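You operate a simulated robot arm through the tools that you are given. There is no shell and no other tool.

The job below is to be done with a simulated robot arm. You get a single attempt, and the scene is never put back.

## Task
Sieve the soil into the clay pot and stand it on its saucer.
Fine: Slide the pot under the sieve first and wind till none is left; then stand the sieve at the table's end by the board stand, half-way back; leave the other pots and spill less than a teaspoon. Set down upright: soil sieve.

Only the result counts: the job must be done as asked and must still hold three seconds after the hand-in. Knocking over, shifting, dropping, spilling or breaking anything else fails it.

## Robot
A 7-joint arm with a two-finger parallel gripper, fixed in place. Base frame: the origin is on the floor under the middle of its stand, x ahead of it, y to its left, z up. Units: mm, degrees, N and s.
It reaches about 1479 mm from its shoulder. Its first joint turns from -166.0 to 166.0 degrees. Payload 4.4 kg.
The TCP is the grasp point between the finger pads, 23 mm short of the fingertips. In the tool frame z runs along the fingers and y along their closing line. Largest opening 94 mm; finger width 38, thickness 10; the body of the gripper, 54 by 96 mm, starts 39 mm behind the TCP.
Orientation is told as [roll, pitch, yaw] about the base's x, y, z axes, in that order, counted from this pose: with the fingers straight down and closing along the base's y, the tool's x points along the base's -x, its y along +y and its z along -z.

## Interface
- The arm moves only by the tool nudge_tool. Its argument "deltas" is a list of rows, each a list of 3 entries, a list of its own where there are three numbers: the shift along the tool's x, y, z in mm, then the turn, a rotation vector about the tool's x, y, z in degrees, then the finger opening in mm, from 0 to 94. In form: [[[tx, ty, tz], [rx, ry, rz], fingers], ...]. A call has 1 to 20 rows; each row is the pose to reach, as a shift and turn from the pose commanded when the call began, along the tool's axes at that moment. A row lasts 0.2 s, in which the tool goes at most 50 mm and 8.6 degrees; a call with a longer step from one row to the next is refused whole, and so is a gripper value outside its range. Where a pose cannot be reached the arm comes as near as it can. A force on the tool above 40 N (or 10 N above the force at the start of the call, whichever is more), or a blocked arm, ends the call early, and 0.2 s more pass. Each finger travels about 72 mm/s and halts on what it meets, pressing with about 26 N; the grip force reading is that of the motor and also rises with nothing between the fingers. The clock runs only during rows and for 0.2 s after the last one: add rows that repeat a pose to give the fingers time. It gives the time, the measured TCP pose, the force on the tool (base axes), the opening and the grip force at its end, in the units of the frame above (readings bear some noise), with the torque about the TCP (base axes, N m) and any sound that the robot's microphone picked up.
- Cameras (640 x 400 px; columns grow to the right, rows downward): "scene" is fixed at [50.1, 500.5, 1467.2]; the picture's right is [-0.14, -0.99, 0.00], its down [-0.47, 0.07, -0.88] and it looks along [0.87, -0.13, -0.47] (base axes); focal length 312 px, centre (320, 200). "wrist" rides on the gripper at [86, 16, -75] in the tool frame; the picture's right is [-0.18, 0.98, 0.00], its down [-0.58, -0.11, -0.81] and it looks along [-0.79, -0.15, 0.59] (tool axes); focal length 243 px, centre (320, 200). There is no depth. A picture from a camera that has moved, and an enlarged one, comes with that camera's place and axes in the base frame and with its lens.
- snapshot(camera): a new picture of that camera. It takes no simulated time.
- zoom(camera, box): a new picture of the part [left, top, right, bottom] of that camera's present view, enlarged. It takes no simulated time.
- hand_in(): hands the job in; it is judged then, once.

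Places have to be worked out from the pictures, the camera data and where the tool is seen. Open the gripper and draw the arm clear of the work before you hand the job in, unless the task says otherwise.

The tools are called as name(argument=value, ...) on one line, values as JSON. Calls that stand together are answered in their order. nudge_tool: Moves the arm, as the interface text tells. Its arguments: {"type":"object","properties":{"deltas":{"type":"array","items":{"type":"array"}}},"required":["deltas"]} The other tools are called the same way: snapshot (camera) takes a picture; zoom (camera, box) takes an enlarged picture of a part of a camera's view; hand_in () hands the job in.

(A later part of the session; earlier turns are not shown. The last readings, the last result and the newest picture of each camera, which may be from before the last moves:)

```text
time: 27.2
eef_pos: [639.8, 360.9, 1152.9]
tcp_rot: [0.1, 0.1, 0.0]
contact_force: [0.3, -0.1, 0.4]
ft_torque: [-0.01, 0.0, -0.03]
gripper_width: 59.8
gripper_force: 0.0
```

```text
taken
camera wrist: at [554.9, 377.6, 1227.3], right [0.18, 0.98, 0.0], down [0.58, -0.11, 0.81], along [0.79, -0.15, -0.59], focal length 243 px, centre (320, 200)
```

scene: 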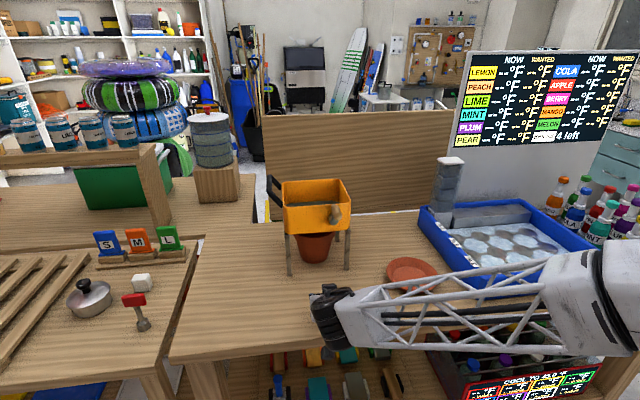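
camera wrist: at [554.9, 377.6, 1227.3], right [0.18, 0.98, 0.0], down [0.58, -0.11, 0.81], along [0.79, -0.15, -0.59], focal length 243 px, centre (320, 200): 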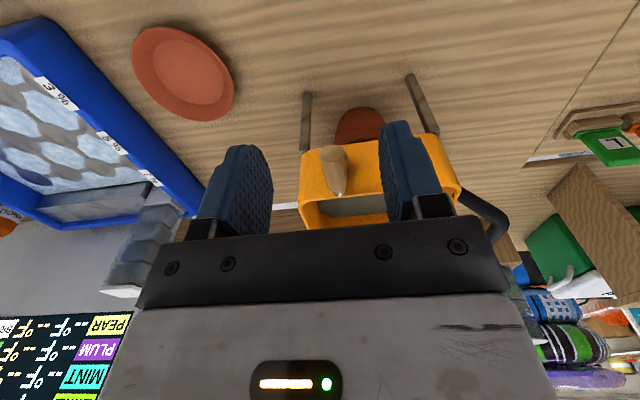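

Handle sits centred between the fingers in y. I move over it at x≈715 and lower to its axis height, still open.

nudge_tool(deltas=[[[-38, 0, 10], [0, 0, 0], 60], [[-75, 0, 25], [0, 0, 0], 60], [[-75, 0, 60], [0, 0, 0], 60], [[-75, 0, 90], [0, 0, 0], 60], [[-75, 0, 90], [0, 0, 0], 60]])

snapshot(camera="wrist")

zoom(camera="scene", box=[260, 140, 400, 260])

```text
time: 28.4
eef_pos: [714.7, 360.8, 1062.6]
tcp_rot: [-0.1, 0.0, -0.1]
contact_force: [-0.3, -0.7, 0.2]
ft_torque: [0.0, 0.0, -0.01]
gripper_width: 60.1
gripper_force: 0.0
```

```text
taken
camera wrist: at [630.1, 377.4, 1137.1], right [0.18, 0.98, 0.0], down [0.58, -0.11, 0.81], along [0.79, -0.15, -0.59], focal length 243 px, centre (320, 200)
```

wrist: 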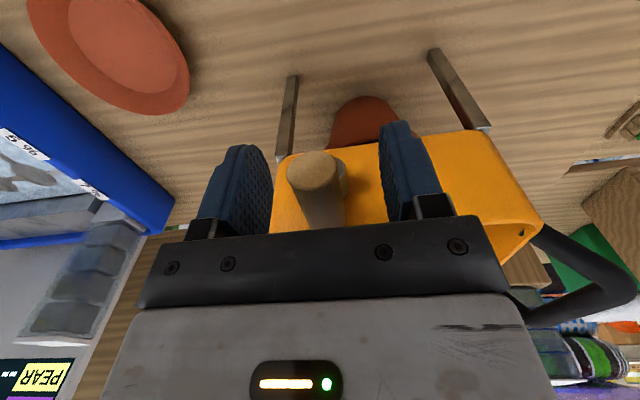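

```text
3.33 times, centred on (330, 200) of scene
camera zoom: at [50.1, 500.5, 1467.2], right [-0.14, -0.99, 0.0], down [-0.47, 0.07, -0.88], along [0.87, -0.13, -0.47], focal length 1038 px, centre (287, 200)
```

zoom: 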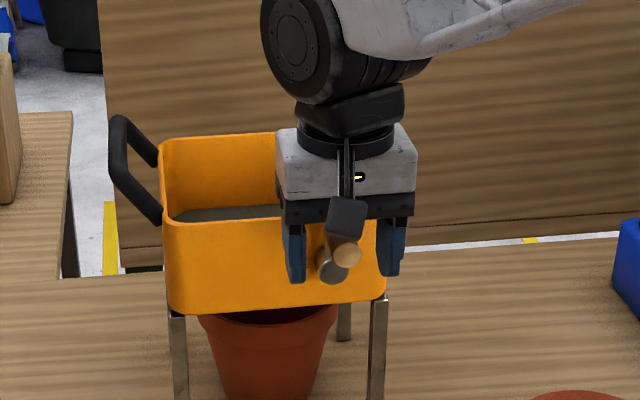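

Handle is between the pads. I close on it.

nudge_tool(deltas=[[[0, 0, 0], [0, 0, 0], 40], [[0, 0, 0], [0, 0, 0], 14], [[0, 0, 0], [0, 0, 0], 14], [[0, 0, 0], [0, 0, 0], 14], [[0, 0, 0], [0, 0, 0], 14]])

zoom(camera="scene", box=[260, 140, 400, 260])

```text
time: 29.6
eef_pos: [715.2, 360.5, 1062.2]
tcp_rot: [0.0, 0.1, 0.0]
contact_force: [-2.3, -1.4, 0.0]
ft_torque: [-0.02, 0.05, -0.59]
gripper_width: 21.6
gripper_force: 25.9
```

```text
3.33 times, centred on (330, 200) of scene
camera zoom: at [50.1, 500.5, 1467.2], right [-0.14, -0.99, 0.0], down [-0.47, 0.07, -0.88], along [0.87, -0.13, -0.47], focal length 1038 px, centre (287, 200)
```

zoom: 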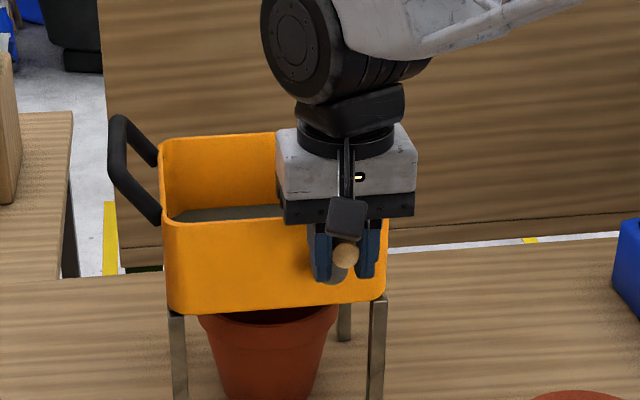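

Gripped (21.6 mm wide). I turn the crank clockwise (toward −y) by 30° in small steps with radius 43 and watch the forces.

nudge_tool(deltas=[[[0, -3.7, 0.2], [0, 0, 0], 14], [[0, -7.5, 0.7], [0, 0, 0], 14], [[0, -11.1, 1.5], [0, 0, 0], 14], [[0, -14.7, 2.6], [0, 0, 0], 14], [[0, -18.2, 4.0], [0, 0, 0], 14], [[0, -21.5, 5.8], [0, 0, 0], 14]])

zoom(camera="scene", box=[260, 140, 400, 260])

```text
time: 31.0
eef_pos: [715.5, 339.1, 1057.1]
tcp_rot: [-0.1, -0.2, -0.1]
contact_force: [-1.2, -8.5, 16.3]
ft_torque: [0.04, -0.06, -0.54]
gripper_width: 21.3
gripper_force: 26.6
```

```text
3.33 times, centred on (330, 200) of scene
camera zoom: at [50.1, 500.5, 1467.2], right [-0.14, -0.99, 0.0], down [-0.47, 0.07, -0.88], along [0.87, -0.13, -0.47], focal length 1038 px, centre (287, 200)
```

zoom: 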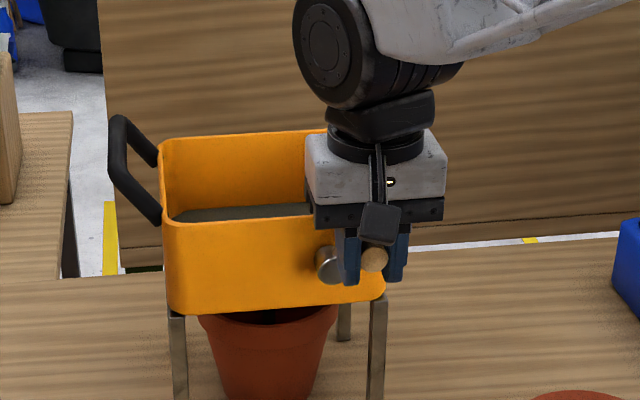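

The force on the tool (−8.5, +16.3 N in y,z) is purely radial outward — true radius is a bit larger than 43. I ease outward ~0.8 mm to null it and calibrate.

nudge_tool(deltas=[[[0, -0.4, -0.7], [0, 0, 0], 14], [[0, -0.4, -0.7], [0, 0, 0], 14]])

```text
time: 31.6
eef_pos: [716.0, 339.9, 1057.2]
tcp_rot: [0.0, 0.0, 0.0]
contact_force: [1.7, -4.3, 10.1]
ft_torque: [-0.01, -0.36, -0.57]
gripper_width: 21.3
gripper_force: 25.6
```

Stiffness ≈ 9 N/mm; fitting with the wrist view (handle was ~4 mm left of the grip centre) the crank circle is centred at (y≈356.6, z≈1019.4) with R≈43. I continue along that circle to φ=60°.

nudge_tool(deltas=[[[0, -3.5, 0.5], [0, 0, 0], 14], [[0, -6.6, 2.5], [0, 0, 0], 14], [[0, -9.6, 4.8], [0, 0, 0], 14], [[0, -12.4, 7.3], [0, 0, 0], 14], [[0, -14.9, 10.1], [0, 0, 0], 14], [[0, -17.2, 13.0], [0, 0, 0], 14], [[0, -19.2, 16.2], [0, 0, 0], 14]])

zoom(camera="scene", box=[260, 140, 400, 260])

```text
time: 33.2
eef_pos: [715.6, 319.0, 1041.3]
tcp_rot: [0.0, 0.0, 0.0]
contact_force: [-0.4, -1.8, 2.1]
ft_torque: [0.01, -0.05, -0.44]
gripper_width: 21.2
gripper_force: 25.8
```

```text
3.33 times, centred on (330, 200) of scene
camera zoom: at [50.1, 500.5, 1467.2], right [-0.14, -0.99, 0.0], down [-0.47, 0.07, -0.88], along [0.87, -0.13, -0.47], focal length 1038 px, centre (287, 200)
```

zoom: 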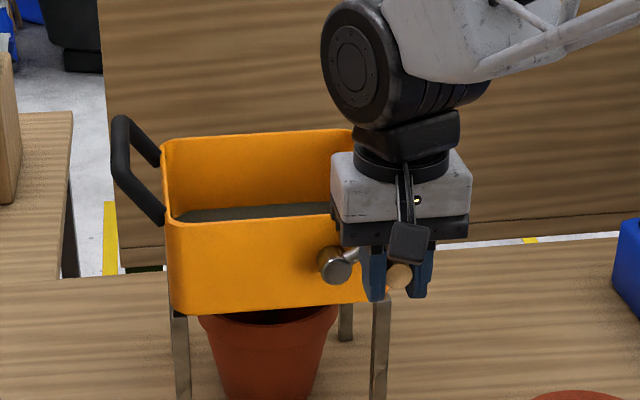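

Forces are near zero, so the circle is right. I continue to φ=150° and check.

nudge_tool(deltas=[[[0, -3.2, 6.8], [0, 0, 0], 14], [[0, -5.2, 14.0], [0, 0, 0], 14], [[0, -5.8, 21.5], [0, 0, 0], 14], [[0, -5.2, 29.0], [0, 0, 0], 14], [[0, -3.2, 36.2], [0, 0, 0], 14], [[0, 0, 43.0], [0, 0, 0], 14], [[0, 4.3, 49.1], [0, 0, 0], 14], [[0, 9.6, 54.4], [0, 0, 0], 14], [[0, 15.7, 58.7], [0, 0, 0], 14]])

zoom(camera="scene", box=[260, 140, 400, 260])

snapshot(camera="wrist")

```text
time: 35.2
eef_pos: [715.8, 334.7, 981.1]
tcp_rot: [0.0, -0.1, 0.0]
contact_force: [-2.9, -6.8, 3.0]
ft_torque: [0.38, -0.27, -0.64]
gripper_width: 21.2
gripper_force: 26.1
```

```text
3.33 times, centred on (330, 200) of scene
camera zoom: at [50.1, 500.5, 1467.2], right [-0.14, -0.99, 0.0], down [-0.47, 0.07, -0.88], along [0.87, -0.13, -0.47], focal length 1038 px, centre (287, 200)
```

zoom: 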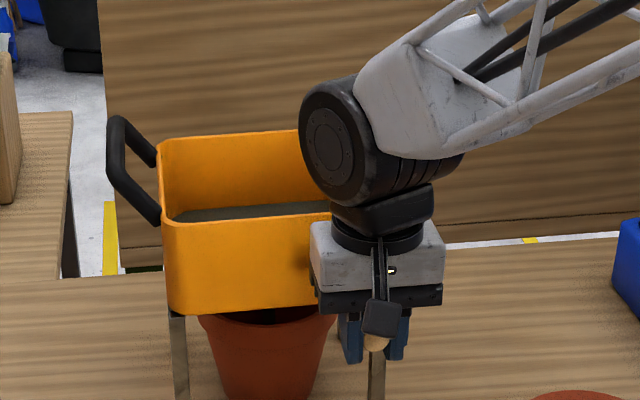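

```text
taken
camera wrist: at [629.9, 350.7, 1057.0], right [0.18, 0.98, 0.0], down [0.58, -0.11, 0.81], along [0.79, -0.15, -0.59], focal length 243 px, centre (320, 200)
```

wrist: 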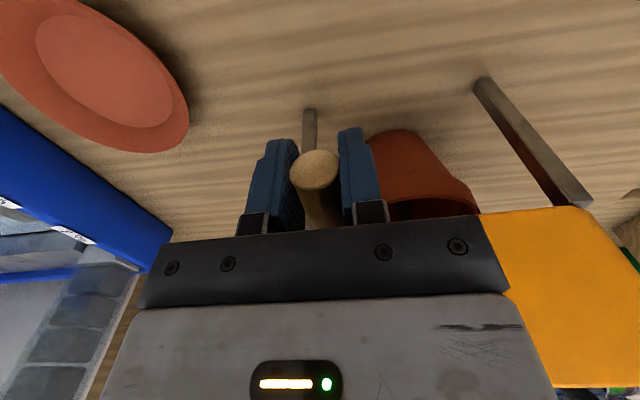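

Only a ~7 N tangential resistance, radial force about zero. I keep winding on the same circle from 150° to 350°.

nudge_tool(deltas=[[[0, 6.8, 3.2], [0, 0, 0], 14], [[0, 14.0, 5.1], [0, 0, 0], 14], [[0, 21.5, 5.8], [0, 0, 0], 14], [[0, 29.0, 5.1], [0, 0, 0], 14], [[0, 36.2, 3.2], [0, 0, 0], 14], [[0, 43.0, 0], [0, 0, 0], 14], [[0, 49.1, -4.3], [0, 0, 0], 14], [[0, 54.4, -9.6], [0, 0, 0], 14], [[0, 58.7, -15.7], [0, 0, 0], 14], [[0, 61.9, -22.5], [0, 0, 0], 14], [[0, 63.8, -29.8], [0, 0, 0], 14], [[0, 64.5, -37.2], [0, 0, 0], 14], [[0, 63.8, -44.7], [0, 0, 0], 14], [[0, 61.9, -51.9], [0, 0, 0], 14], [[0, 58.7, -58.7], [0, 0, 0], 14], [[0, 54.4, -64.9], [0, 0, 0], 14], [[0, 49.1, -70.2], [0, 0, 0], 14], [[0, 43.0, -74.5], [0, 0, 0], 14], [[0, 36.2, -77.6], [0, 0, 0], 14], [[0, 29.0, -79.6], [0, 0, 0], 14]])

zoom(camera="scene", box=[260, 140, 400, 260])

snapshot(camera="wrist")

```text
time: 35.9
eef_pos: [716.6, 351.4, 981.4]
tcp_rot: [0.1, -0.2, -0.1]
contact_force: [1.0, 0.5, 5.3]
ft_torque: [0.1, 0.2, 0.34]
gripper_width: 21.4
gripper_force: 26.3
stopped in row 3: the force on the tool passed its limit at 43 N (the readings are from after the stop); the commanded pose is now the measured one
```

```text
3.33 times, centred on (330, 200) of scene
camera zoom: at [50.1, 500.5, 1467.2], right [-0.14, -0.99, 0.0], down [-0.47, 0.07, -0.88], along [0.87, -0.13, -0.47], focal length 1038 px, centre (287, 200)
```

zoom: 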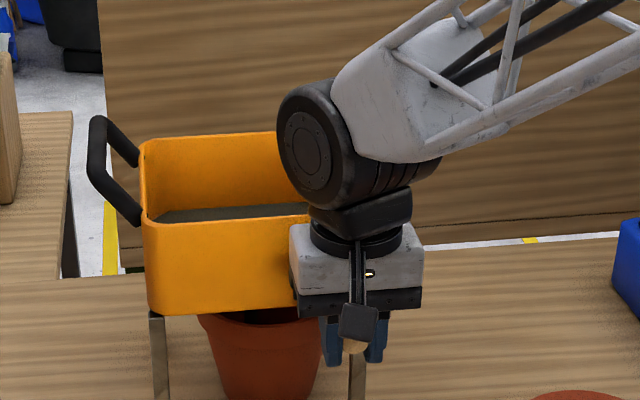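

```text
taken
camera wrist: at [631.2, 366.8, 1054.7], right [0.18, 0.98, 0.0], down [0.58, -0.11, 0.81], along [0.8, -0.15, -0.59], focal length 243 px, centre (320, 200)
```

wrist: 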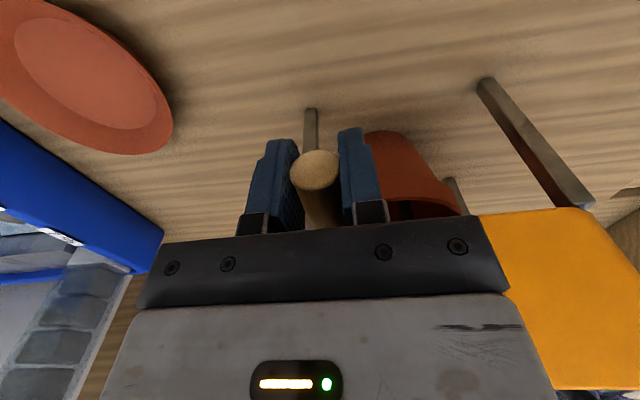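

The sieve slid about 15 mm to the left instead of the crank turning. I look closely before doing anything else.

zoom(camera="scene", box=[265, 165, 365, 285])

zoom(camera="wrist", box=[220, 70, 540, 270])

```text
3.33 times, centred on (315, 225) of scene
camera zoom: at [50.1, 500.5, 1467.2], right [-0.14, -0.99, 0.0], down [-0.47, 0.07, -0.88], along [0.87, -0.13, -0.47], focal length 1038 px, centre (337, 117)
```

zoom: 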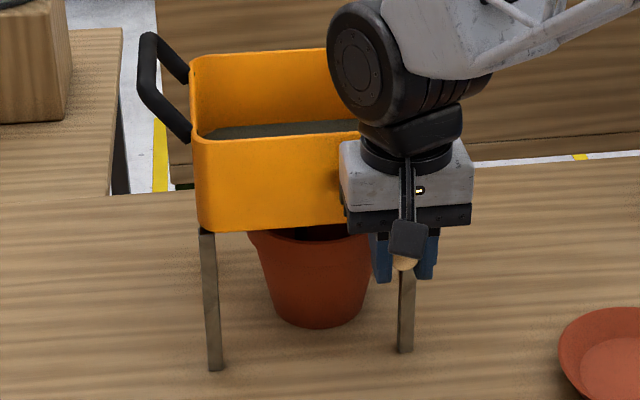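

```text
2.00 times, centred on (380, 170) of wrist
camera zoom: at [631.2, 366.8, 1054.7], right [0.18, 0.98, 0.0], down [0.58, -0.11, 0.81], along [0.8, -0.15, -0.59], focal length 485 px, centre (200, 260)
```

zoom: 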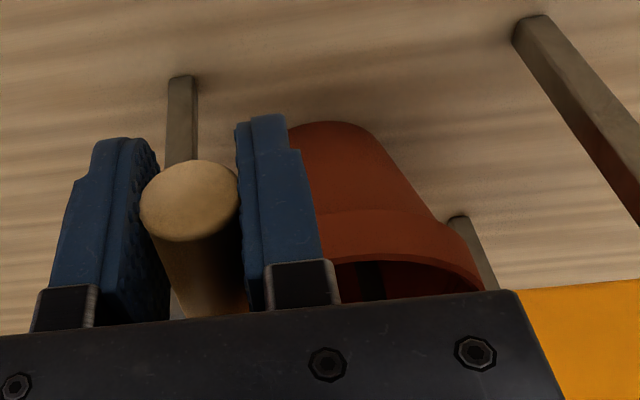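

Feet show the sieve slid +18 mm in y while the crank stayed at ≈150°, so it resisted there. I release the handle and back off to inspect the crank from the front.

nudge_tool(deltas=[[[0, 0, 0], [0, 0, 0], 40], [[0, 0, 0], [0, 0, 0], 60], [[0, 0, 0], [0, 0, 0], 60]])

zoom(camera="wrist", box=[220, 70, 540, 270])

```text
time: 36.7
eef_pos: [716.7, 350.5, 980.5]
tcp_rot: [0.2, -0.4, -0.1]
contact_force: [0.6, -3.5, 1.0]
ft_torque: [0.2, 0.01, -0.21]
gripper_width: 59.8
gripper_force: 0.1
```

```text
2.00 times, centred on (380, 170) of wrist
camera zoom: at [630.9, 366.7, 1054.2], right [0.19, 0.98, 0.0], down [0.58, -0.11, 0.81], along [0.8, -0.15, -0.59], focal length 485 px, centre (200, 260)
```

zoom: 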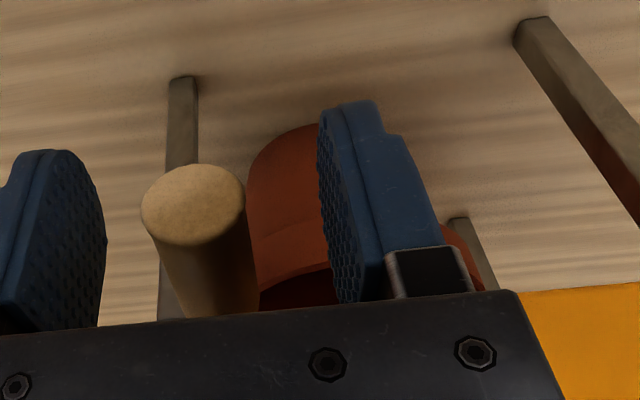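

Even with the fingers open, −3.5 N in y remains with a lever about 50 mm above the TCP, so the gripper body is rubbing the hub. I back straight out in −x and look.

nudge_tool(deltas=[[[15, 0, 0], [0, 0, 0], 60], [[40, 0, 0], [0, 0, 0], 60], [[80, 0, 0], [0, 0, 0], 60]])

snapshot(camera="wrist")

zoom(camera="scene", box=[265, 165, 365, 285])

```text
time: 37.5
eef_pos: [636.7, 350.3, 980.9]
tcp_rot: [0.1, -0.3, -0.1]
contact_force: [0.4, 0.2, -0.4]
ft_torque: [0.0, -0.03, -0.03]
gripper_width: 59.8
gripper_force: 0.0
```

```text
taken
camera wrist: at [551.1, 366.2, 1053.0], right [0.19, 0.98, 0.0], down [0.58, -0.11, 0.81], along [0.8, -0.15, -0.59], focal length 243 px, centre (320, 200)
```

wrist: 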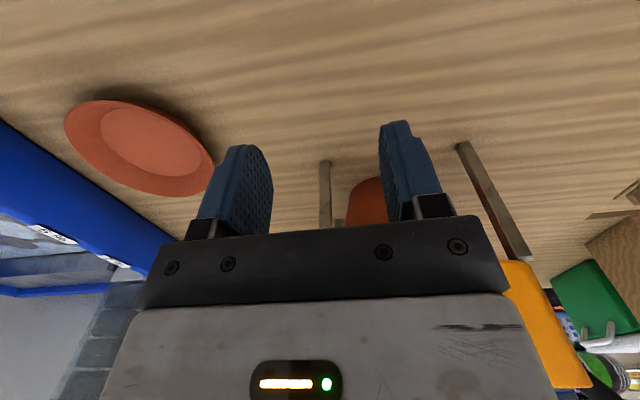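

```text
3.33 times, centred on (315, 225) of scene
camera zoom: at [50.1, 500.5, 1467.2], right [-0.14, -0.99, 0.0], down [-0.47, 0.07, -0.88], along [0.87, -0.13, -0.47], focal length 1038 px, centre (337, 117)
```

zoom: 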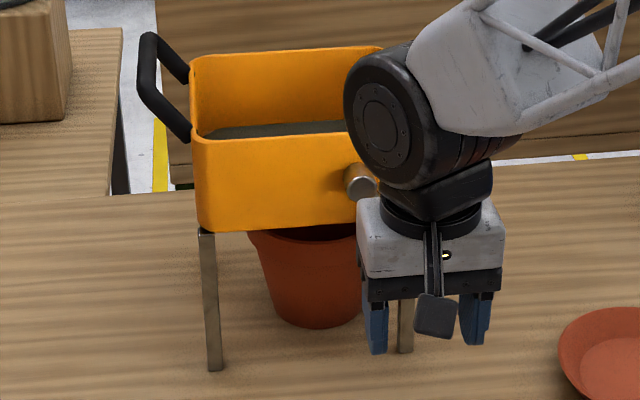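

Now it's clear: the grey gripper block came down on the hub and dragged the sieve (+18 mm); the crank itself is not jammed. Before winding on (with a tilted gripper) I must re-centre the pot by pushing it +y ~18 mm from the right side. First, rise and swing round above the right side.

nudge_tool(deltas=[[[0, 0, -45], [0, 0, 0], 60], [[0, 0, -90], [0, 0, 0], 60], [[0, 0, -135], [0, 0, 0], 60], [[0, 0, -180], [0, 0, 0], 60]])

nudge_tool(deltas=[[[-20, -20, 0], [0, 0, -8.2], 60], [[-40, -40, 0], [0, 0, -16.4], 60], [[-60, -60, 0], [0, 0, -24.6], 60], [[-80, -80, 0], [0, 0, -32.8], 60], [[-100, -100, 0], [0, 0, -41], 60], [[-120, -120, 0], [0, 0, -49.2], 60], [[-140, -140, 0], [0, 0, -57.4], 60], [[-160, -160, 0], [0, 0, -65.6], 60], [[-180, -180, 0], [0, 0, -73.8], 60], [[-205, -200, 0], [0, 0, -82], 60], [[-223, -210, 0], [0, 0, -90], 60], [[-223, -210, 0], [0, 0, -90], 60]])

snapshot(camera="scene")

snapshot(camera="wrist")

```text
time: 38.5
eef_pos: [635.2, 351.2, 1158.6]
tcp_rot: [0.1, -0.2, -0.2]
contact_force: [-0.1, -0.2, 0.2]
ft_torque: [0.05, 0.0, 0.03]
gripper_width: 60.0
gripper_force: 0.0
```

```text
time: 41.1
eef_pos: [859.5, 140.6, 1160.5]
tcp_rot: [-0.3, -0.1, 90.0]
contact_force: [-0.3, 0.4, -0.5]
ft_torque: [0.02, -0.02, -0.03]
gripper_width: 59.7
gripper_force: 0.1
```

```text
taken
```

scene: 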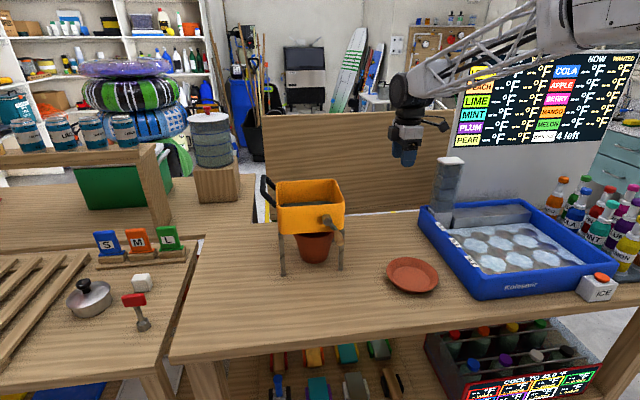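

```text
taken
camera wrist: at [844.0, 54.0, 1235.0], right [-0.98, 0.18, 0.0], down [0.1, 0.58, 0.81], along [0.15, 0.79, -0.59], focal length 243 px, centre (320, 200)
```

wrist: 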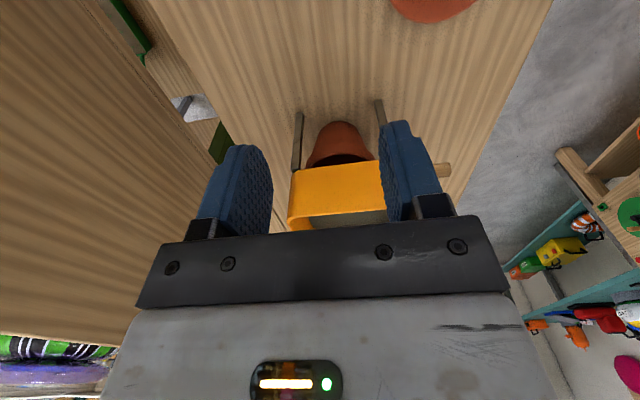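

I zoom both views to measure pot versus legs from the right side.

zoom(camera="wrist", box=[240, 90, 440, 240])

zoom(camera="scene", box=[260, 170, 360, 280])

```text
2.67 times, centred on (340, 165) of wrist
camera zoom: at [844.0, 54.0, 1235.0], right [-0.98, 0.18, 0.0], down [0.1, 0.58, 0.81], along [0.15, 0.79, -0.59], focal length 647 px, centre (267, 293)
```

zoom: 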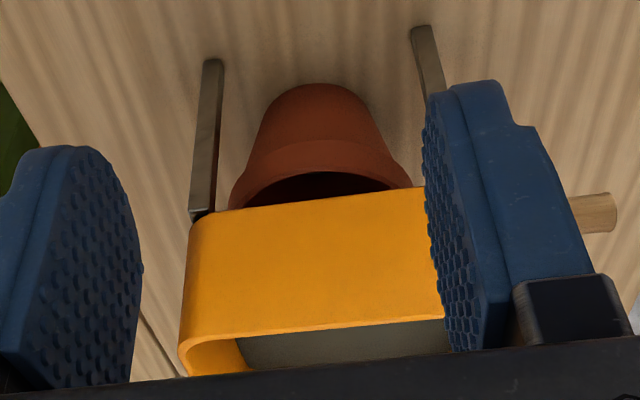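

```text
3.64 times, centred on (310, 225) of scene
camera zoom: at [50.1, 500.5, 1467.2], right [-0.14, -0.99, 0.0], down [-0.47, 0.07, -0.88], along [0.87, -0.13, -0.47], focal length 1133 px, centre (356, 109)
```

zoom: 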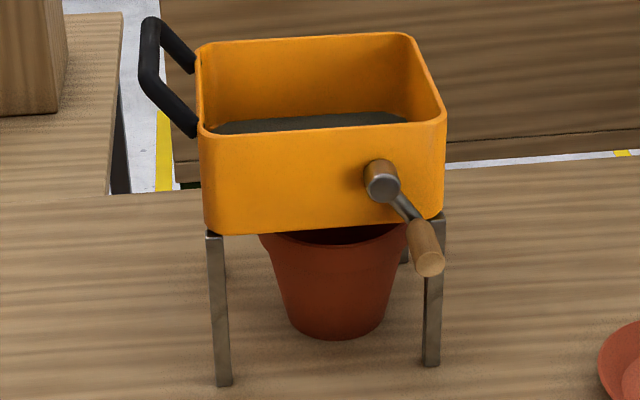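

Pot centre ≈ (861, 401.5), sieve centre ≈ (859, 418): x is fine, y needs +17. I tilt the gripper toward +y and lower it on the right side of the sieve.

nudge_tool(deltas=[[[-8, 0, 22], [0, -8, 0], 60], [[-16, 0, 45], [0, -16, 0], 60], [[-25, 0, 68], [0, -24, 0], 60], [[-34, 0, 92], [0, -32, 0], 60], [[-42, 0, 115], [0, -40, 0], 60], [[-51, 0, 138], [0, -48, 0], 60], [[-59.4, -0.5, 160], [0, -55, 0], 60], [[-59.4, -0.5, 160], [0, -55, 0], 60]])

snapshot(camera="scene")

snapshot(camera="wrist")

```text
time: 42.9
eef_pos: [859.2, 199.2, 1000.2]
tcp_rot: [-0.5, -55.2, 90.3]
contact_force: [-0.1, 0.8, 0.8]
ft_torque: [0.0, -0.01, 0.0]
gripper_width: 60.1
gripper_force: 0.0
```

```text
taken
```

scene: 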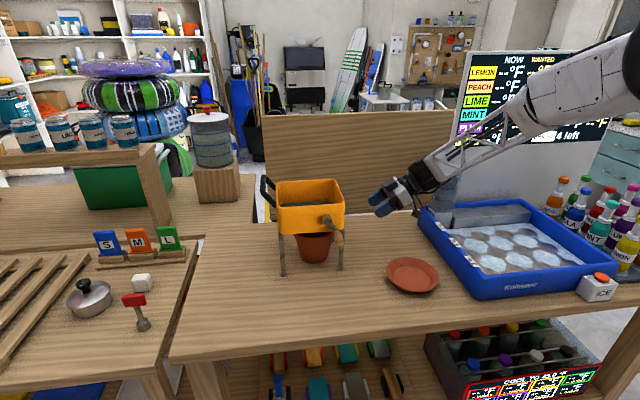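

```text
taken
camera wrist: at [844.7, 89.4, 971.3], right [-0.98, 0.11, 0.15], down [0.1, -0.33, 0.94], along [0.15, 0.94, 0.31], focal length 243 px, centre (320, 200)
```

wrist: 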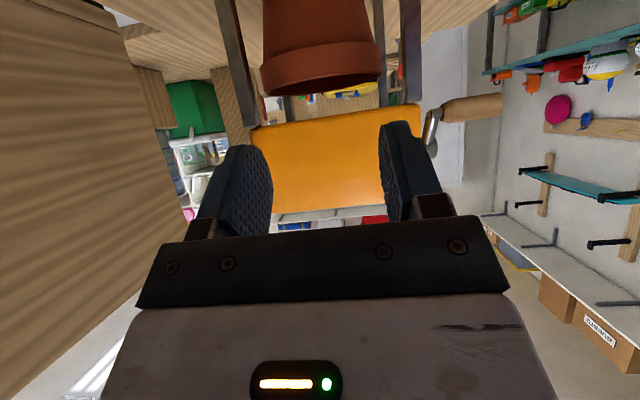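

No obstacles near; I lower to z≈872 beside the right legs (TCP y≈262) and look.

nudge_tool(deltas=[[[17.2, -0.2, 31.3], [0, 0, 0], 60], [[34.4, -0.4, 62.6], [0, 0, 0], 60], [[51.5, -0.6, 93.8], [0, 0, 0], 60], [[68.7, -0.8, 125.1], [0, 0, 0], 60], [[68.7, -0.8, 125.1], [0, 0, 0], 60]])

snapshot(camera="scene")

snapshot(camera="wrist")

```text
time: 44.1
eef_pos: [862.5, 261.8, 874.3]
tcp_rot: [-0.5, -55.1, 90.4]
contact_force: [0.0, 0.7, -0.6]
ft_torque: [0.01, 0.02, 0.02]
gripper_width: 59.9
gripper_force: 0.0
```

```text
taken
```

scene: 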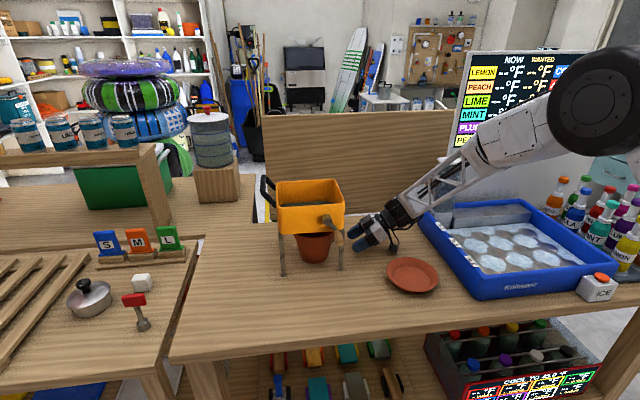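

```text
taken
camera wrist: at [846.3, 151.3, 845.7], right [-0.98, 0.11, 0.15], down [0.1, -0.33, 0.94], along [0.15, 0.94, 0.31], focal length 243 px, centre (320, 200)
```

wrist: 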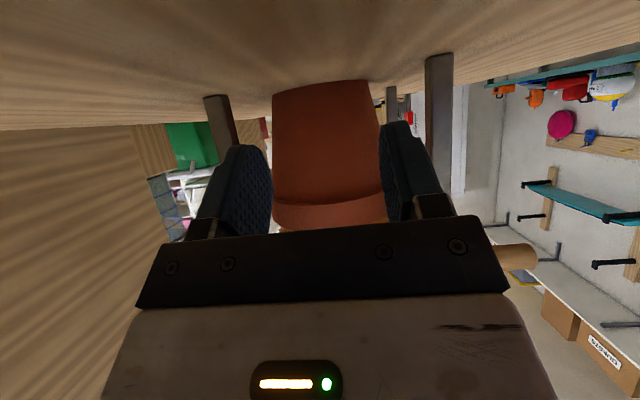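

Pot is centred between the fingers. I advance +y to TCP y≈349, which should carry the pot to y≈418.

nudge_tool(deltas=[[[-11.5, 1, 16.4], [0, 0, 0], 60], [[-23, 2, 32.8], [0, 0, 0], 60], [[-34.4, 2, 49.1], [0, 0, 0], 60], [[-38, 2, 54.1], [0, 0, 0], 60], [[-41.3, 2, 59], [0, 0, 0], 60], [[-44.8, 2, 63.9], [0, 0, 0], 60], [[-47.6, 2, 68], [0, 0, 0], 60], [[-47.6, 2, 68], [0, 0, 0], 60]])

snapshot(camera="wrist")

zoom(camera="scene", box=[260, 170, 360, 280])

```text
time: 45.9
eef_pos: [858.5, 344.9, 872.1]
tcp_rot: [-0.5, -55.1, 90.3]
contact_force: [0.6, -0.7, -0.5]
ft_torque: [-0.01, 0.01, -0.04]
gripper_width: 60.3
gripper_force: 0.5
```

```text
taken
camera wrist: at [844.6, 235.0, 843.9], right [-0.98, 0.11, 0.15], down [0.1, -0.33, 0.94], along [0.15, 0.94, 0.31], focal length 243 px, centre (320, 200)
```

wrist: 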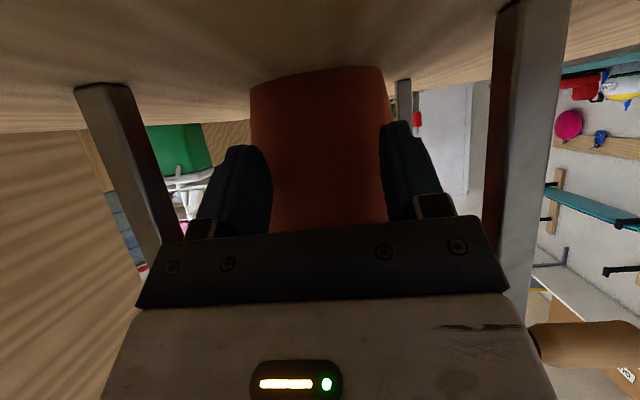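

```text
3.64 times, centred on (310, 225) of scene
camera zoom: at [50.1, 500.5, 1467.2], right [-0.14, -0.99, 0.0], down [-0.47, 0.07, -0.88], along [0.87, -0.13, -0.47], focal length 1133 px, centre (356, 109)
```

zoom: 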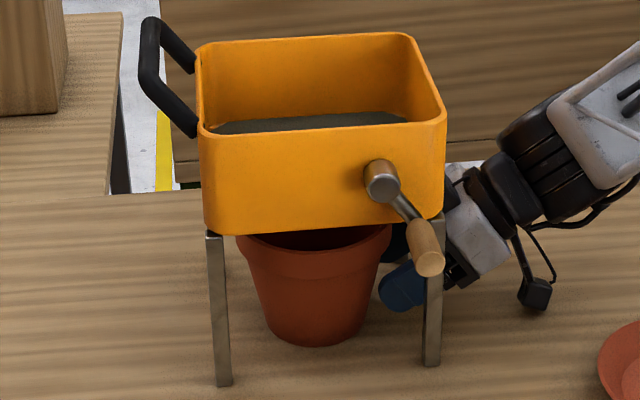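

Pot now measures ≈ (865, 419) against sieve centre ≈ (863, 416) — well centred. I retreat along the same path.

nudge_tool(deltas=[[[11.5, 0, -16.4], [0, 0, 0], 60], [[29, 0, -41], [0, 0, 0], 60], [[47.6, 0, -68], [0, 0, 0], 60], [[30.4, 0, -99.3], [0, 0, 0], 60], [[13.2, 0, -130.6], [0, 0, 0], 60], [[-3.9, 0, -161.8], [0, 0, 0], 60], [[-21.1, 0, -193.1], [0, 0, 0], 60], [[-55, 0, -220], [0, 0, 0], 60], [[-80, 0, -240], [0, 0, 0], 60]])

zoom(camera="wrist", box=[200, 0, 520, 240])

zoom(camera="scene", box=[260, 170, 360, 280])

```text
time: 47.9
eef_pos: [858.1, 195.8, 1073.1]
tcp_rot: [-0.3, -55.0, 90.2]
contact_force: [-0.2, -0.7, 0.1]
ft_torque: [0.01, -0.02, 0.0]
gripper_width: 60.1
gripper_force: 0.1
```

```text
1.67 times, centred on (360, 120) of wrist
camera zoom: at [843.0, 84.7, 1045.3], right [-0.98, 0.11, 0.15], down [0.11, -0.33, 0.94], along [0.15, 0.94, 0.31], focal length 404 px, centre (253, 333)
```

zoom: 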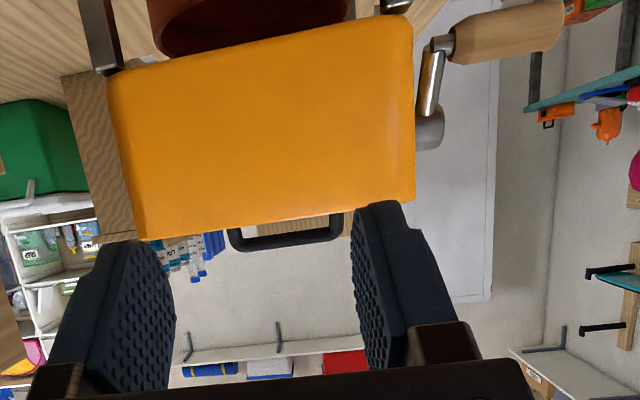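

```text
3.64 times, centred on (310, 225) of scene
camera zoom: at [50.1, 500.5, 1467.2], right [-0.14, -0.99, 0.0], down [-0.47, 0.07, -0.88], along [0.87, -0.13, -0.47], focal length 1133 px, centre (356, 109)
```

zoom: 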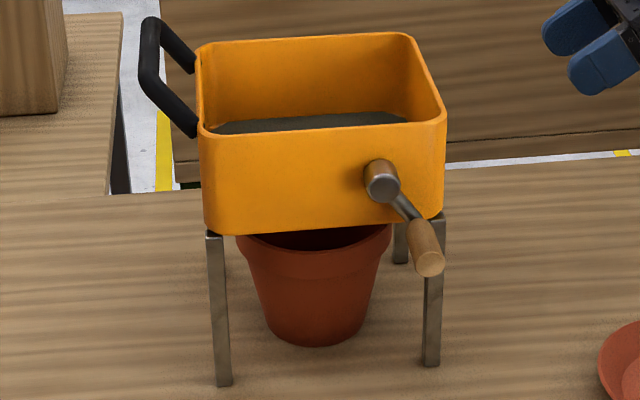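

The side view shows hub ends at x≈767 and the handle spans x≈762–700; the tilted gripper will stay clear of it. I swing back in front of the sieve (yaw 0, tilted).

nudge_tool(deltas=[[[-24.6, 10, -17.2], [6.7, 0, 4.7], 60], [[-52, 30, -30.3], [13.4, 0, 9.4], 60], [[-71.7, 60, -31.9], [20.1, 0, 14.1], 60], [[-80.3, 90, -19.6], [26.8, 0, 18.8], 60], [[-88.9, 120, -7.3], [33.5, 0, 23.5], 60], [[-97.5, 150, 4.9], [40.2, 0, 28.2], 60], [[-106.1, 180, 17.2], [46.9, 0, 32.9], 60], [[-114.8, 210, 29.5], [53.6, 0, 37.6], 60], [[-123.4, 235, 41.8], [60.3, 0, 42.3], 60], [[-132, 255, 54.1], [67, 0, 47], 60], [[-140, 268, 65.5], [73.7, 0, 51.7], 60], [[-140, 268, 65.5], [73.7, 0, 51.7], 60]])

snapshot(camera="scene")

snapshot(camera="wrist")

```text
time: 50.5
eef_pos: [589.2, 330.2, 1152.1]
tcp_rot: [0.3, -55.2, -0.5]
contact_force: [-0.6, 0.2, 0.2]
ft_torque: [0.0, 0.0, 0.03]
gripper_width: 60.2
gripper_force: 0.1
```

```text
taken
```

scene: 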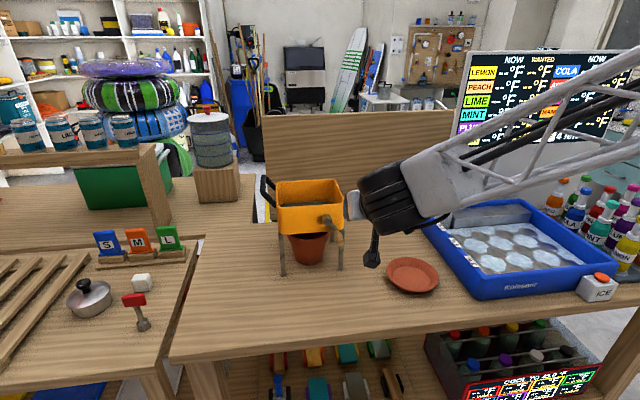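

```text
taken
camera wrist: at [479.5, 346.0, 1122.6], right [0.11, 0.98, 0.15], down [-0.33, -0.11, 0.94], along [0.94, -0.15, 0.31], focal length 243 px, centre (320, 200)
```

wrist: 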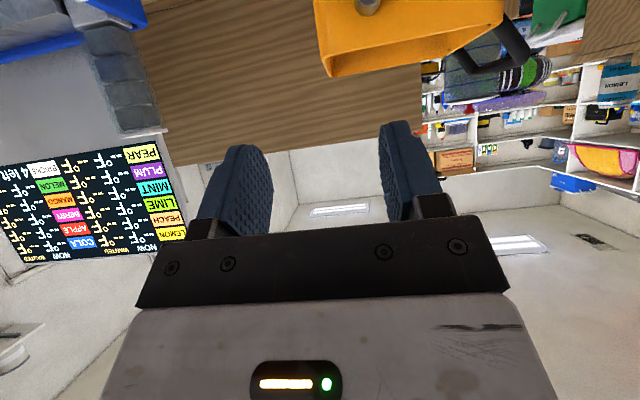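

I lower in front of the handle (now low right, near y≈352, z≈983), easing the tilt to 45°.

nudge_tool(deltas=[[[22.7, 4.4, 25.9], [0, 2, 0], 60], [[45.3, 8.8, 51.8], [0, 4, 0], 60], [[68, 13.2, 77.6], [0, 6, 0], 60], [[90.6, 17.6, 103.5], [0, 8, 0], 60], [[113.3, 22, 129.4], [0, 10, 0], 60], [[113.3, 22, 129.4], [0, 10, 0], 60]])

snapshot(camera="wrist")

zoom(camera="scene", box=[260, 160, 400, 300])

```text
time: 51.9
eef_pos: [632.6, 349.3, 985.0]
tcp_rot: [0.4, -45.2, -0.4]
contact_force: [-0.4, -0.1, 0.2]
ft_torque: [0.0, -0.01, 0.02]
gripper_width: 59.9
gripper_force: 0.0
```

```text
taken
camera wrist: at [519.3, 366.5, 975.7], right [0.13, 0.98, 0.13], down [-0.16, -0.11, 0.98], along [0.98, -0.15, 0.15], focal length 243 px, centre (320, 200)
```

wrist: 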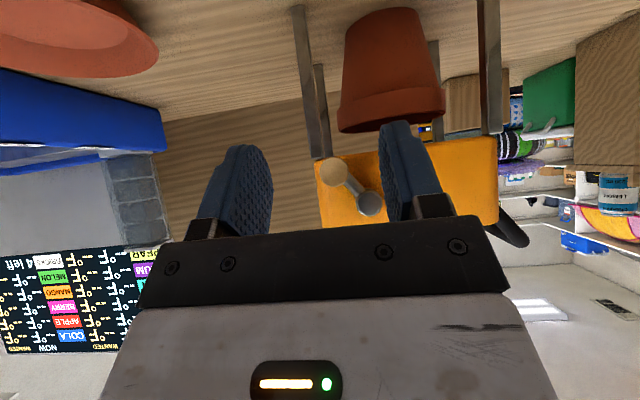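

```text
2.86 times, centred on (330, 230) of scene
camera zoom: at [50.1, 500.5, 1467.2], right [-0.14, -0.99, 0.0], down [-0.47, 0.07, -0.88], along [0.87, -0.13, -0.47], focal length 890 px, centre (291, 114)
```

zoom: 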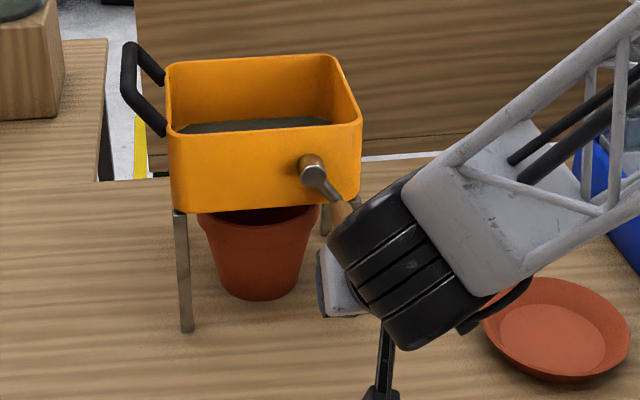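

Handle measured at ≈(y 353, z 981), hub at ≈(y 375–379, z 1020). I advance so the handle enters between the pads, then grip.

nudge_tool(deltas=[[[-13, 0.7, 14.5], [0, 0, 0], 60], [[-26, 1.4, 29], [0, 0, 0], 60], [[-39, 2, 43.5], [0, 0, 0], 60], [[-52.5, 2.7, 56.5], [0, 0, 0], 60], [[-52.5, 2.7, 56.5], [0, 0, 0], 60]])

snapshot(camera="wrist")

```text
time: 53.1
eef_pos: [708.8, 354.9, 982.5]
tcp_rot: [0.2, -45.2, -0.3]
contact_force: [-0.5, 0.3, 0.0]
ft_torque: [-0.03, -0.01, 0.03]
gripper_width: 60.0
gripper_force: 0.1
```

```text
taken
camera wrist: at [596.5, 370.4, 974.0], right [0.13, 0.98, 0.13], down [-0.16, -0.11, 0.98], along [0.98, -0.15, 0.15], focal length 243 px, centre (320, 200)
```

wrist: 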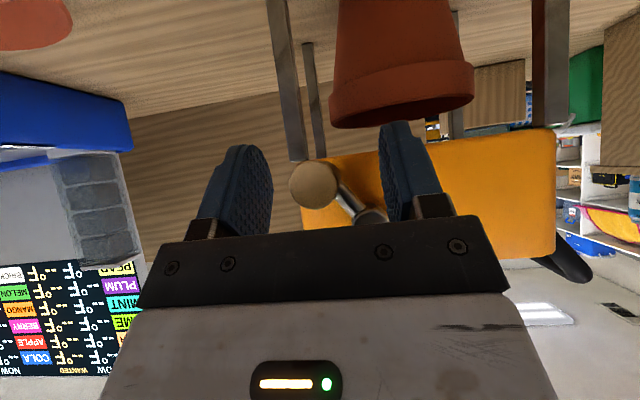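

Handle lies between the pads at TCP height. I close on it.

nudge_tool(deltas=[[[0, 0, 0], [0, 0, 0], 35], [[0, 0, 0], [0, 0, 0], 14], [[0, 0, 0], [0, 0, 0], 14], [[0, 0, 0], [0, 0, 0], 14], [[0, 0, 0], [0, 0, 0], 14]])

zoom(camera="scene", box=[260, 160, 400, 300])

zoom(camera="wrist", box=[200, 100, 500, 260])

```text
time: 54.3
eef_pos: [708.5, 354.4, 983.7]
tcp_rot: [0.3, -45.1, -0.3]
contact_force: [-0.3, -2.1, -0.3]
ft_torque: [0.0, 0.15, -0.5]
gripper_width: 21.5
gripper_force: 26.1
```

```text
2.86 times, centred on (330, 230) of scene
camera zoom: at [50.1, 500.5, 1467.2], right [-0.14, -0.99, 0.0], down [-0.47, 0.07, -0.88], along [0.87, -0.13, -0.47], focal length 890 px, centre (291, 114)
```

zoom: 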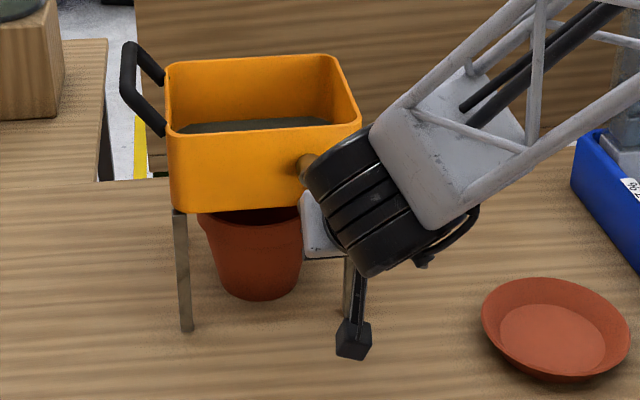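

```text
2.13 times, centred on (350, 180) of wrist
camera zoom: at [596.2, 370.4, 973.8], right [0.13, 0.98, 0.13], down [-0.16, -0.11, 0.98], along [0.98, -0.15, 0.15], focal length 518 px, centre (256, 243)
```

zoom: 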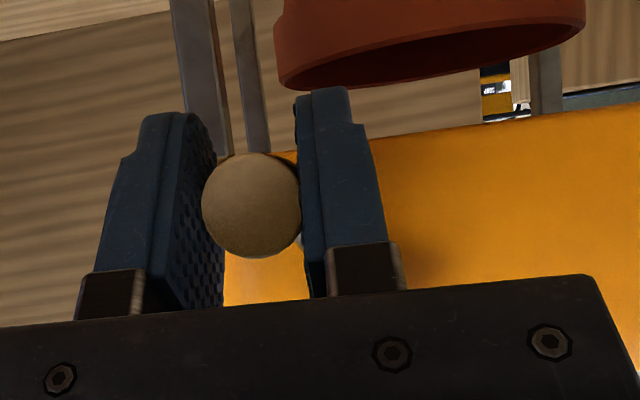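

Gripped. I turn slowly clockwise from ≈152° to 180° with the tilted gripper and watch forces and the sieve.

nudge_tool(deltas=[[[1, 2.7, 1], [0, 0, 0], 14], [[1.7, 5.4, 1.7], [0, 0, 0], 14], [[2.5, 9.0, 2.5], [0, 0, 0], 14], [[3.1, 12.7, 3.1], [0, 0, 0], 14], [[3.4, 16.5, 3.4], [0, 0, 0], 14], [[3.5, 20.3, 3.5], [0, 0, 0], 14]])

zoom(camera="scene", box=[260, 160, 400, 300])

```text
time: 55.7
eef_pos: [708.4, 374.3, 976.3]
tcp_rot: [0.2, -45.1, -0.3]
contact_force: [-0.2, -2.0, -0.6]
ft_torque: [0.03, 0.29, -0.33]
gripper_width: 21.6
gripper_force: 26.0
```

```text
2.86 times, centred on (330, 230) of scene
camera zoom: at [50.1, 500.5, 1467.2], right [-0.14, -0.99, 0.0], down [-0.47, 0.07, -0.88], along [0.87, -0.13, -0.47], focal length 890 px, centre (291, 114)
```

zoom: 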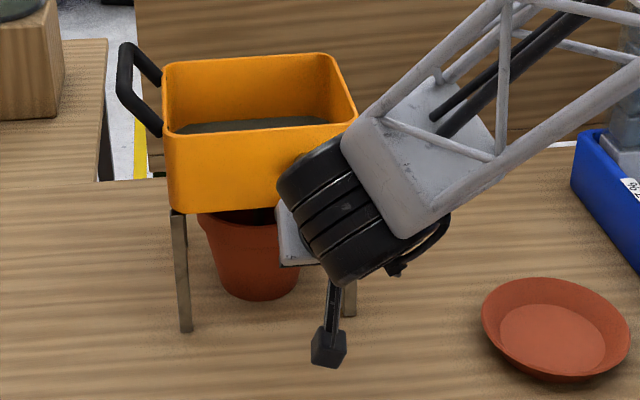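

Smooth: forces ≈2 N, the crank is at the bottom and the gripper clears the hub. I continue to 270°.

nudge_tool(deltas=[[[-0.5, 7.5, -0.5], [0, 0, 0], 14], [[-1.9, 14.9, -1.9], [0, 0, 0], 14], [[-4.1, 21.8, -4.1], [0, 0, 0], 14], [[-7.2, 28, -7.2], [0, 0, 0], 14], [[-11, 33.3, -11], [0, 0, 0], 14], [[-15.4, 37.7, -15.4], [0, 0, 0], 14], [[-20.2, 40.9, -20.2], [0, 0, 0], 14], [[-25.4, 42.8, -25.4], [0, 0, 0], 14], [[-30.8, 43.5, -30.8], [0, 0, 0], 14]])

zoom(camera="scene", box=[260, 160, 400, 300])

```text
time: 57.7
eef_pos: [709.3, 418.0, 1020.1]
tcp_rot: [0.3, -45.3, -0.3]
contact_force: [-3.3, 1.9, 0.8]
ft_torque: [-0.04, -0.27, 0.36]
gripper_width: 21.8
gripper_force: 25.7
```

```text
2.86 times, centred on (330, 230) of scene
camera zoom: at [50.1, 500.5, 1467.2], right [-0.14, -0.99, 0.0], down [-0.47, 0.07, -0.88], along [0.87, -0.13, -0.47], focal length 890 px, centre (291, 114)
```

zoom: 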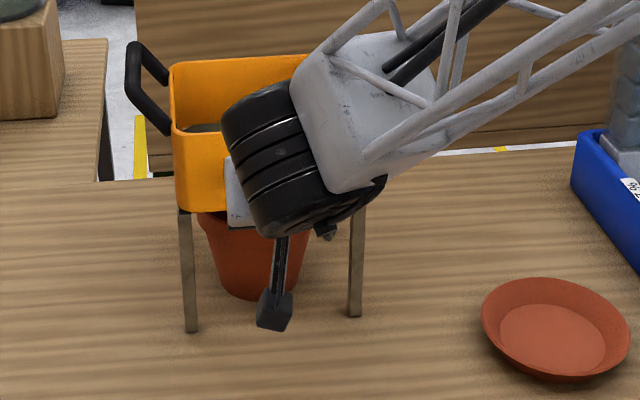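

Forces stay small, but the sieve has crept ~5 mm toward −y. I lighten the grip (target just under the handle's width) to reduce drag and read the force.

nudge_tool(deltas=[[[0, 0, 0], [0, 0, 0], 20.8], [[0, 0, 0], [0, 0, 0], 20.8]])

zoom(camera="scene", box=[260, 160, 400, 300])

```text
time: 58.3
eef_pos: [709.7, 417.4, 1020.3]
tcp_rot: [0.3, -45.2, -0.3]
contact_force: [-1.4, -1.8, -0.6]
ft_torque: [0.0, 0.05, 0.22]
gripper_width: 21.7
gripper_force: 15.4
```

```text
2.86 times, centred on (330, 230) of scene
camera zoom: at [50.1, 500.5, 1467.2], right [-0.14, -0.99, 0.0], down [-0.47, 0.07, -0.88], along [0.87, -0.13, -0.47], focal length 890 px, centre (291, 114)
```

zoom: 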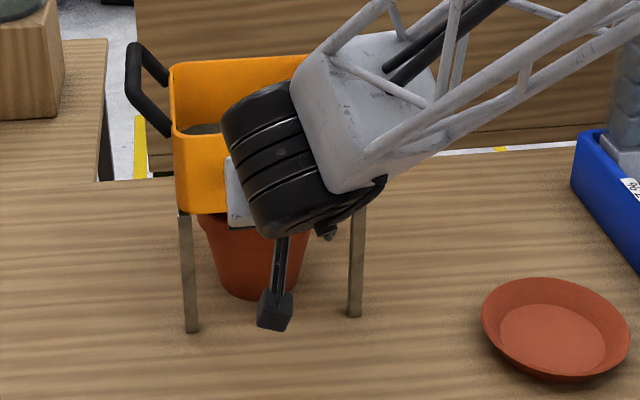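

Best explanation: the true radius is ≈45 rather than 43.5. At 270° the arm is horizontal, so a +y push moves the sieve directly; I shift +6 mm to bring it back over the pot.

nudge_tool(deltas=[[[0, 2, 0], [0, 0, 0], 20.8], [[0, 4, 0], [0, 0, 0], 20.8], [[0, 6, 0], [0, 0, 0], 20.8], [[0, 6, 0], [0, 0, 0], 20.8]])

zoom(camera="scene", box=[260, 160, 400, 300])

```text
time: 59.3
eef_pos: [709.4, 424.7, 1021.8]
tcp_rot: [0.3, -45.3, -0.3]
contact_force: [1.1, -2.1, 0.4]
ft_torque: [0.01, -0.02, -0.03]
gripper_width: 21.9
gripper_force: 1.9
```

```text
2.86 times, centred on (330, 230) of scene
camera zoom: at [50.1, 500.5, 1467.2], right [-0.14, -0.99, 0.0], down [-0.47, 0.07, -0.88], along [0.87, -0.13, -0.47], focal length 890 px, centre (291, 114)
```

zoom: 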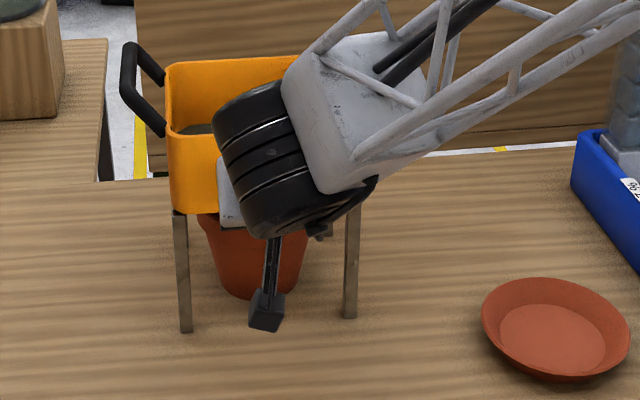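

The sieve is back over the pot (feet at their earlier pixels) and it slides with little force. I continue from 270° over the top to 360° with R=45.

nudge_tool(deltas=[[[-5.5, -0.7, -5.5], [0, 0, 0], 20.8], [[-10.9, -2.7, -10.9], [0, 0, 0], 20.8], [[-15.9, -6, -15.9], [0, 0, 0], 20.8], [[-20.5, -10.5, -20.5], [0, 0, 0], 20.8], [[-24.4, -16.1, -24.4], [0, 0, 0], 20.8], [[-27.6, -22.5, -27.6], [0, 0, 0], 20.8], [[-29.9, -29.6, -29.9], [0, 0, 0], 20.8], [[-31.3, -37.2, -31.3], [0, 0, 0], 20.8], [[-31.8, -45, -31.8], [0, 0, 0], 20.8]])

zoom(camera="scene", box=[260, 160, 400, 300])

```text
time: 61.3
eef_pos: [709.1, 379.2, 1067.1]
tcp_rot: [0.3, -45.3, -0.3]
contact_force: [1.2, 0.9, 6.6]
ft_torque: [0.0, -0.14, 0.61]
gripper_width: 21.9
gripper_force: 25.4
```

```text
2.86 times, centred on (330, 230) of scene
camera zoom: at [50.1, 500.5, 1467.2], right [-0.14, -0.99, 0.0], down [-0.47, 0.07, -0.88], along [0.87, -0.13, -0.47], focal length 890 px, centre (291, 114)
```

zoom: 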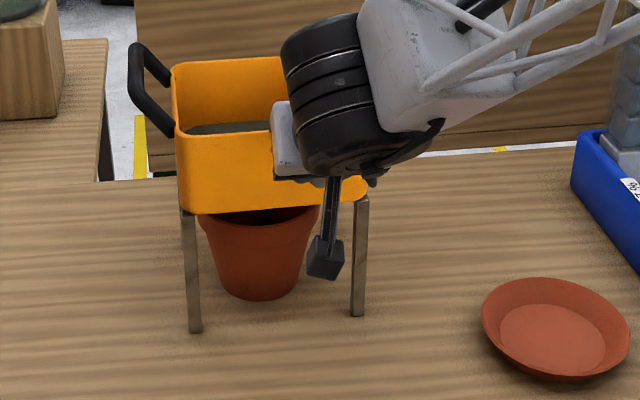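

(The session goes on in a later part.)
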